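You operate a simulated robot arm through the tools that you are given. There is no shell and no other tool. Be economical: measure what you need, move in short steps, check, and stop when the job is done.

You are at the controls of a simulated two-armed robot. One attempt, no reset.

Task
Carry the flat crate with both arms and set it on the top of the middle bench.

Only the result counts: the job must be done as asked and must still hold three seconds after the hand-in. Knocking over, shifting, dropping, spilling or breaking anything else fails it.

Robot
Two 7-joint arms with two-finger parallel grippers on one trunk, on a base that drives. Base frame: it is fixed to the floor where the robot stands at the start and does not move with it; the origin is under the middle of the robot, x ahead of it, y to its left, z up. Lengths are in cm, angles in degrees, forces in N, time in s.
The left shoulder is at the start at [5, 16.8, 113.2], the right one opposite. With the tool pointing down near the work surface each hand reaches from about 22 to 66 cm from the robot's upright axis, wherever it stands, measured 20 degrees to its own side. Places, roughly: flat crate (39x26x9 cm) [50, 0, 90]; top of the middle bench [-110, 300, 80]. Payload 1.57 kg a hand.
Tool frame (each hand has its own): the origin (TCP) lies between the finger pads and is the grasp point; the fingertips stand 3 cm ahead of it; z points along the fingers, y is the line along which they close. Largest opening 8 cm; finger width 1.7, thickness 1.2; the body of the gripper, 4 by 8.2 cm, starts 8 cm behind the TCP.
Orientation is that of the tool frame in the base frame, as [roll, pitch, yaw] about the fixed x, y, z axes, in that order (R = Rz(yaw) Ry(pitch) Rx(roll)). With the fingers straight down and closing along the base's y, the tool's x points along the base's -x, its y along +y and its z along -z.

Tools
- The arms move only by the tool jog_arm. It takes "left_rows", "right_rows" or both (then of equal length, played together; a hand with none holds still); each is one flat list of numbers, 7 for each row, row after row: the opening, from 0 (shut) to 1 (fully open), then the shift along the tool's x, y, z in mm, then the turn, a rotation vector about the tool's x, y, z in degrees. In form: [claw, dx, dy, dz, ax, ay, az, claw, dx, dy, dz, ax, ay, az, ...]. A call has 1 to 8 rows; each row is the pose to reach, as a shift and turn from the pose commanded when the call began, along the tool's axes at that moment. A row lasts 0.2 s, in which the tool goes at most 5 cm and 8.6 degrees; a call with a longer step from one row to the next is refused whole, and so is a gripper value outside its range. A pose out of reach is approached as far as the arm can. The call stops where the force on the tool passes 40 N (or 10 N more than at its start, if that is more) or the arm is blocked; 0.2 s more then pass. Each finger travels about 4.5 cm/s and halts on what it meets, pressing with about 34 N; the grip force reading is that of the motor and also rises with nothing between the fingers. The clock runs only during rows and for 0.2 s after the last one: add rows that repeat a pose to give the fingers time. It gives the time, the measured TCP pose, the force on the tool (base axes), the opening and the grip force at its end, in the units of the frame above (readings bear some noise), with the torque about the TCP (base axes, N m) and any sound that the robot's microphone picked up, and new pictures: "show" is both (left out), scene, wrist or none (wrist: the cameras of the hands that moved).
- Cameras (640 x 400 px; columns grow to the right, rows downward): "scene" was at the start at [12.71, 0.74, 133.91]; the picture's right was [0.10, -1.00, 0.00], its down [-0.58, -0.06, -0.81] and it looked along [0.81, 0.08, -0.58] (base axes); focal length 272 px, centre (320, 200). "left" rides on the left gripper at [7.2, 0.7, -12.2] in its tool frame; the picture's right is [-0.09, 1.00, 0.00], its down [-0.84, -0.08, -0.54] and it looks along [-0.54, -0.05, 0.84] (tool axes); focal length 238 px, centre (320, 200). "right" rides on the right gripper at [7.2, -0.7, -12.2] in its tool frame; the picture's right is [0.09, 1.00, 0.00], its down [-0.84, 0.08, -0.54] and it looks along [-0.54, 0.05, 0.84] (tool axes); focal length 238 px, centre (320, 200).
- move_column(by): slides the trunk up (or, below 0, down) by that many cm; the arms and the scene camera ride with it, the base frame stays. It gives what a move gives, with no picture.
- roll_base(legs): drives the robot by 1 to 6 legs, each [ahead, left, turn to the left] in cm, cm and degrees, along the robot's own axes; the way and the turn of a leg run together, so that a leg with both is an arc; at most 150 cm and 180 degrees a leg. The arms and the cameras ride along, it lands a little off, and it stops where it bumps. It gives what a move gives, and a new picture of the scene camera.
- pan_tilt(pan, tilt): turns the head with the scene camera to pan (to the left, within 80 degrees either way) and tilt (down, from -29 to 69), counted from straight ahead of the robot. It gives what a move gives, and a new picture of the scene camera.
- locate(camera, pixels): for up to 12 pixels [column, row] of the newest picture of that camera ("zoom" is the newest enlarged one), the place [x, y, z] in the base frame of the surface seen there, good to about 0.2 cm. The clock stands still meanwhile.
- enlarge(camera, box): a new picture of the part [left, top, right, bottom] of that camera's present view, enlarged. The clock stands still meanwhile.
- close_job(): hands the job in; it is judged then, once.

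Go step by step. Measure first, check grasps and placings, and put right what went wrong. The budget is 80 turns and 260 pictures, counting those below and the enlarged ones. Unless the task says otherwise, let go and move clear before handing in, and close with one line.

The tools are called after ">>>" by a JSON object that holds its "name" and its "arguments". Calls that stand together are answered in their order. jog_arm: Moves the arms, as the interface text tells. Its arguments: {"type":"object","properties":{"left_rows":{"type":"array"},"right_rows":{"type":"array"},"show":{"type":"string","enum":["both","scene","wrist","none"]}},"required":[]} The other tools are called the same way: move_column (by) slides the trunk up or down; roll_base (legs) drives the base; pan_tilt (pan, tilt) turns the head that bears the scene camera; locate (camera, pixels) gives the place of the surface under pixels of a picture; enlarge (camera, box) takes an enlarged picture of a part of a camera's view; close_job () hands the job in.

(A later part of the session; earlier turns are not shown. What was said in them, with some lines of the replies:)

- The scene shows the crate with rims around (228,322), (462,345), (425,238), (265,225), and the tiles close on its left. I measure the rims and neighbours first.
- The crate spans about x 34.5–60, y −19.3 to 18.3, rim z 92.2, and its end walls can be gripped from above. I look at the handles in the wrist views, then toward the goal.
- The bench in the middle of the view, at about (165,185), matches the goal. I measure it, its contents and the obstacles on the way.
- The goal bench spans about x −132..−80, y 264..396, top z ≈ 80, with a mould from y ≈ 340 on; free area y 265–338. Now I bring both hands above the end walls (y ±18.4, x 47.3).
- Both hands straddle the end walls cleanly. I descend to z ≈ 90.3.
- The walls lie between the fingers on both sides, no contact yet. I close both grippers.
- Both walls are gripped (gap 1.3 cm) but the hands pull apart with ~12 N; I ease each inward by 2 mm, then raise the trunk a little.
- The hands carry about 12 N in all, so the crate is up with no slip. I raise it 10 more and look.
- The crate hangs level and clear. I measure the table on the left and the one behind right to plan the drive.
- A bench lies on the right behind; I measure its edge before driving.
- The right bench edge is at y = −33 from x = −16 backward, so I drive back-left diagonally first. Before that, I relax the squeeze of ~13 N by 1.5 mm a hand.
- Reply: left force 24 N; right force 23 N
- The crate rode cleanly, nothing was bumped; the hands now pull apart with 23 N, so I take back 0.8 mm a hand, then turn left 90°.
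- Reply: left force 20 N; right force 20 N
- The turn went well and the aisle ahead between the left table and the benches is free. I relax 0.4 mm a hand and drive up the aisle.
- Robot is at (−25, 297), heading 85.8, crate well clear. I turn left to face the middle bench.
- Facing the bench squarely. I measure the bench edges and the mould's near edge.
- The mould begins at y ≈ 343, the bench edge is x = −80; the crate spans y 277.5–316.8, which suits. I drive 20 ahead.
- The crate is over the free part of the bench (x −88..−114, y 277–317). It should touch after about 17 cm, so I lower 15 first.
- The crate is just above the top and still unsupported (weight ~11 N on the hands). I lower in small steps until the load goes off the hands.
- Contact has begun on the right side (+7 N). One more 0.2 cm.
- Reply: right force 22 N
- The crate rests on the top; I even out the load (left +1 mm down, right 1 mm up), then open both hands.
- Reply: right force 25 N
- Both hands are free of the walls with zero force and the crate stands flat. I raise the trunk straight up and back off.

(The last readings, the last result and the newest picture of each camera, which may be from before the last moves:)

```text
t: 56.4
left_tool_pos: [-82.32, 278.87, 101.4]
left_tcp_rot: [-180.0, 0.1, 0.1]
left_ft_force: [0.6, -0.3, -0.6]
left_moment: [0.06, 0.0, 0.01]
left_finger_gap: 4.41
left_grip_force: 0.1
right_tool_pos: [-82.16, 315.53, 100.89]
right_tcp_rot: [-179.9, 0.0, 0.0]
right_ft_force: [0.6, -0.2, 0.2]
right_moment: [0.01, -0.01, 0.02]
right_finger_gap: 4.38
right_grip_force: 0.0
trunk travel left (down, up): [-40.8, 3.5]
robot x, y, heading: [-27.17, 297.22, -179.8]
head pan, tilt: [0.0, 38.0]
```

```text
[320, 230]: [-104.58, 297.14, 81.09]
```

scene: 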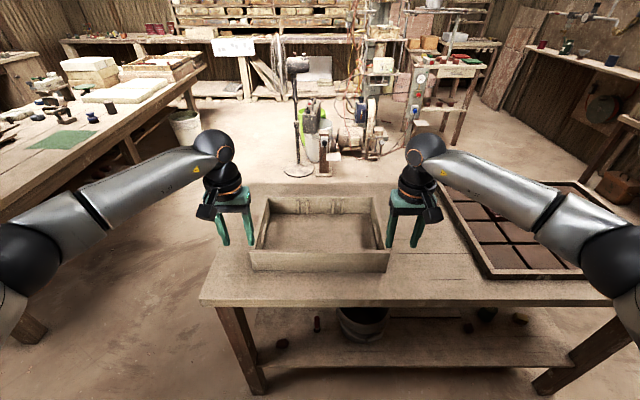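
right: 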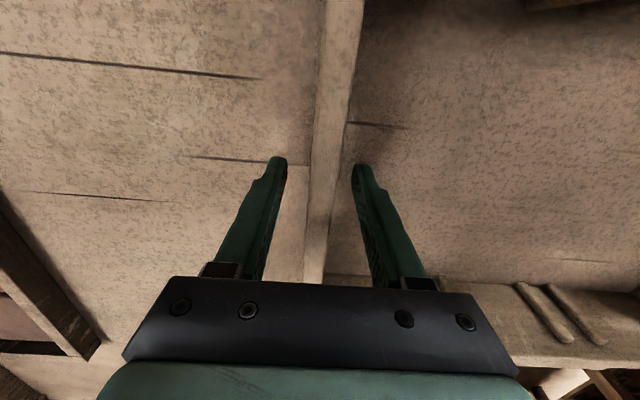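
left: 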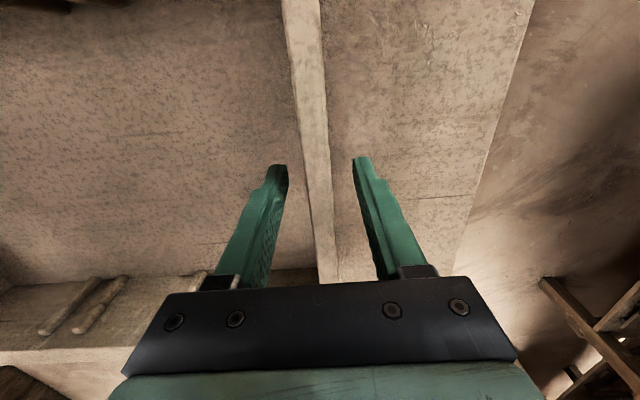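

The crate stands flat on the bench top (floor at z 81.1 at (320,230)), away from the edges and the mould, with both hands clear. I hand in.

>>> {"name": "close_job", "arguments": {}}

```text
The job is handed in.
```

The flat crate was carried with both arms and now stands level on the free part of the middle bench's top. Both hands have let go and moved clear, and no bump or contact with anything else showed up on the way.
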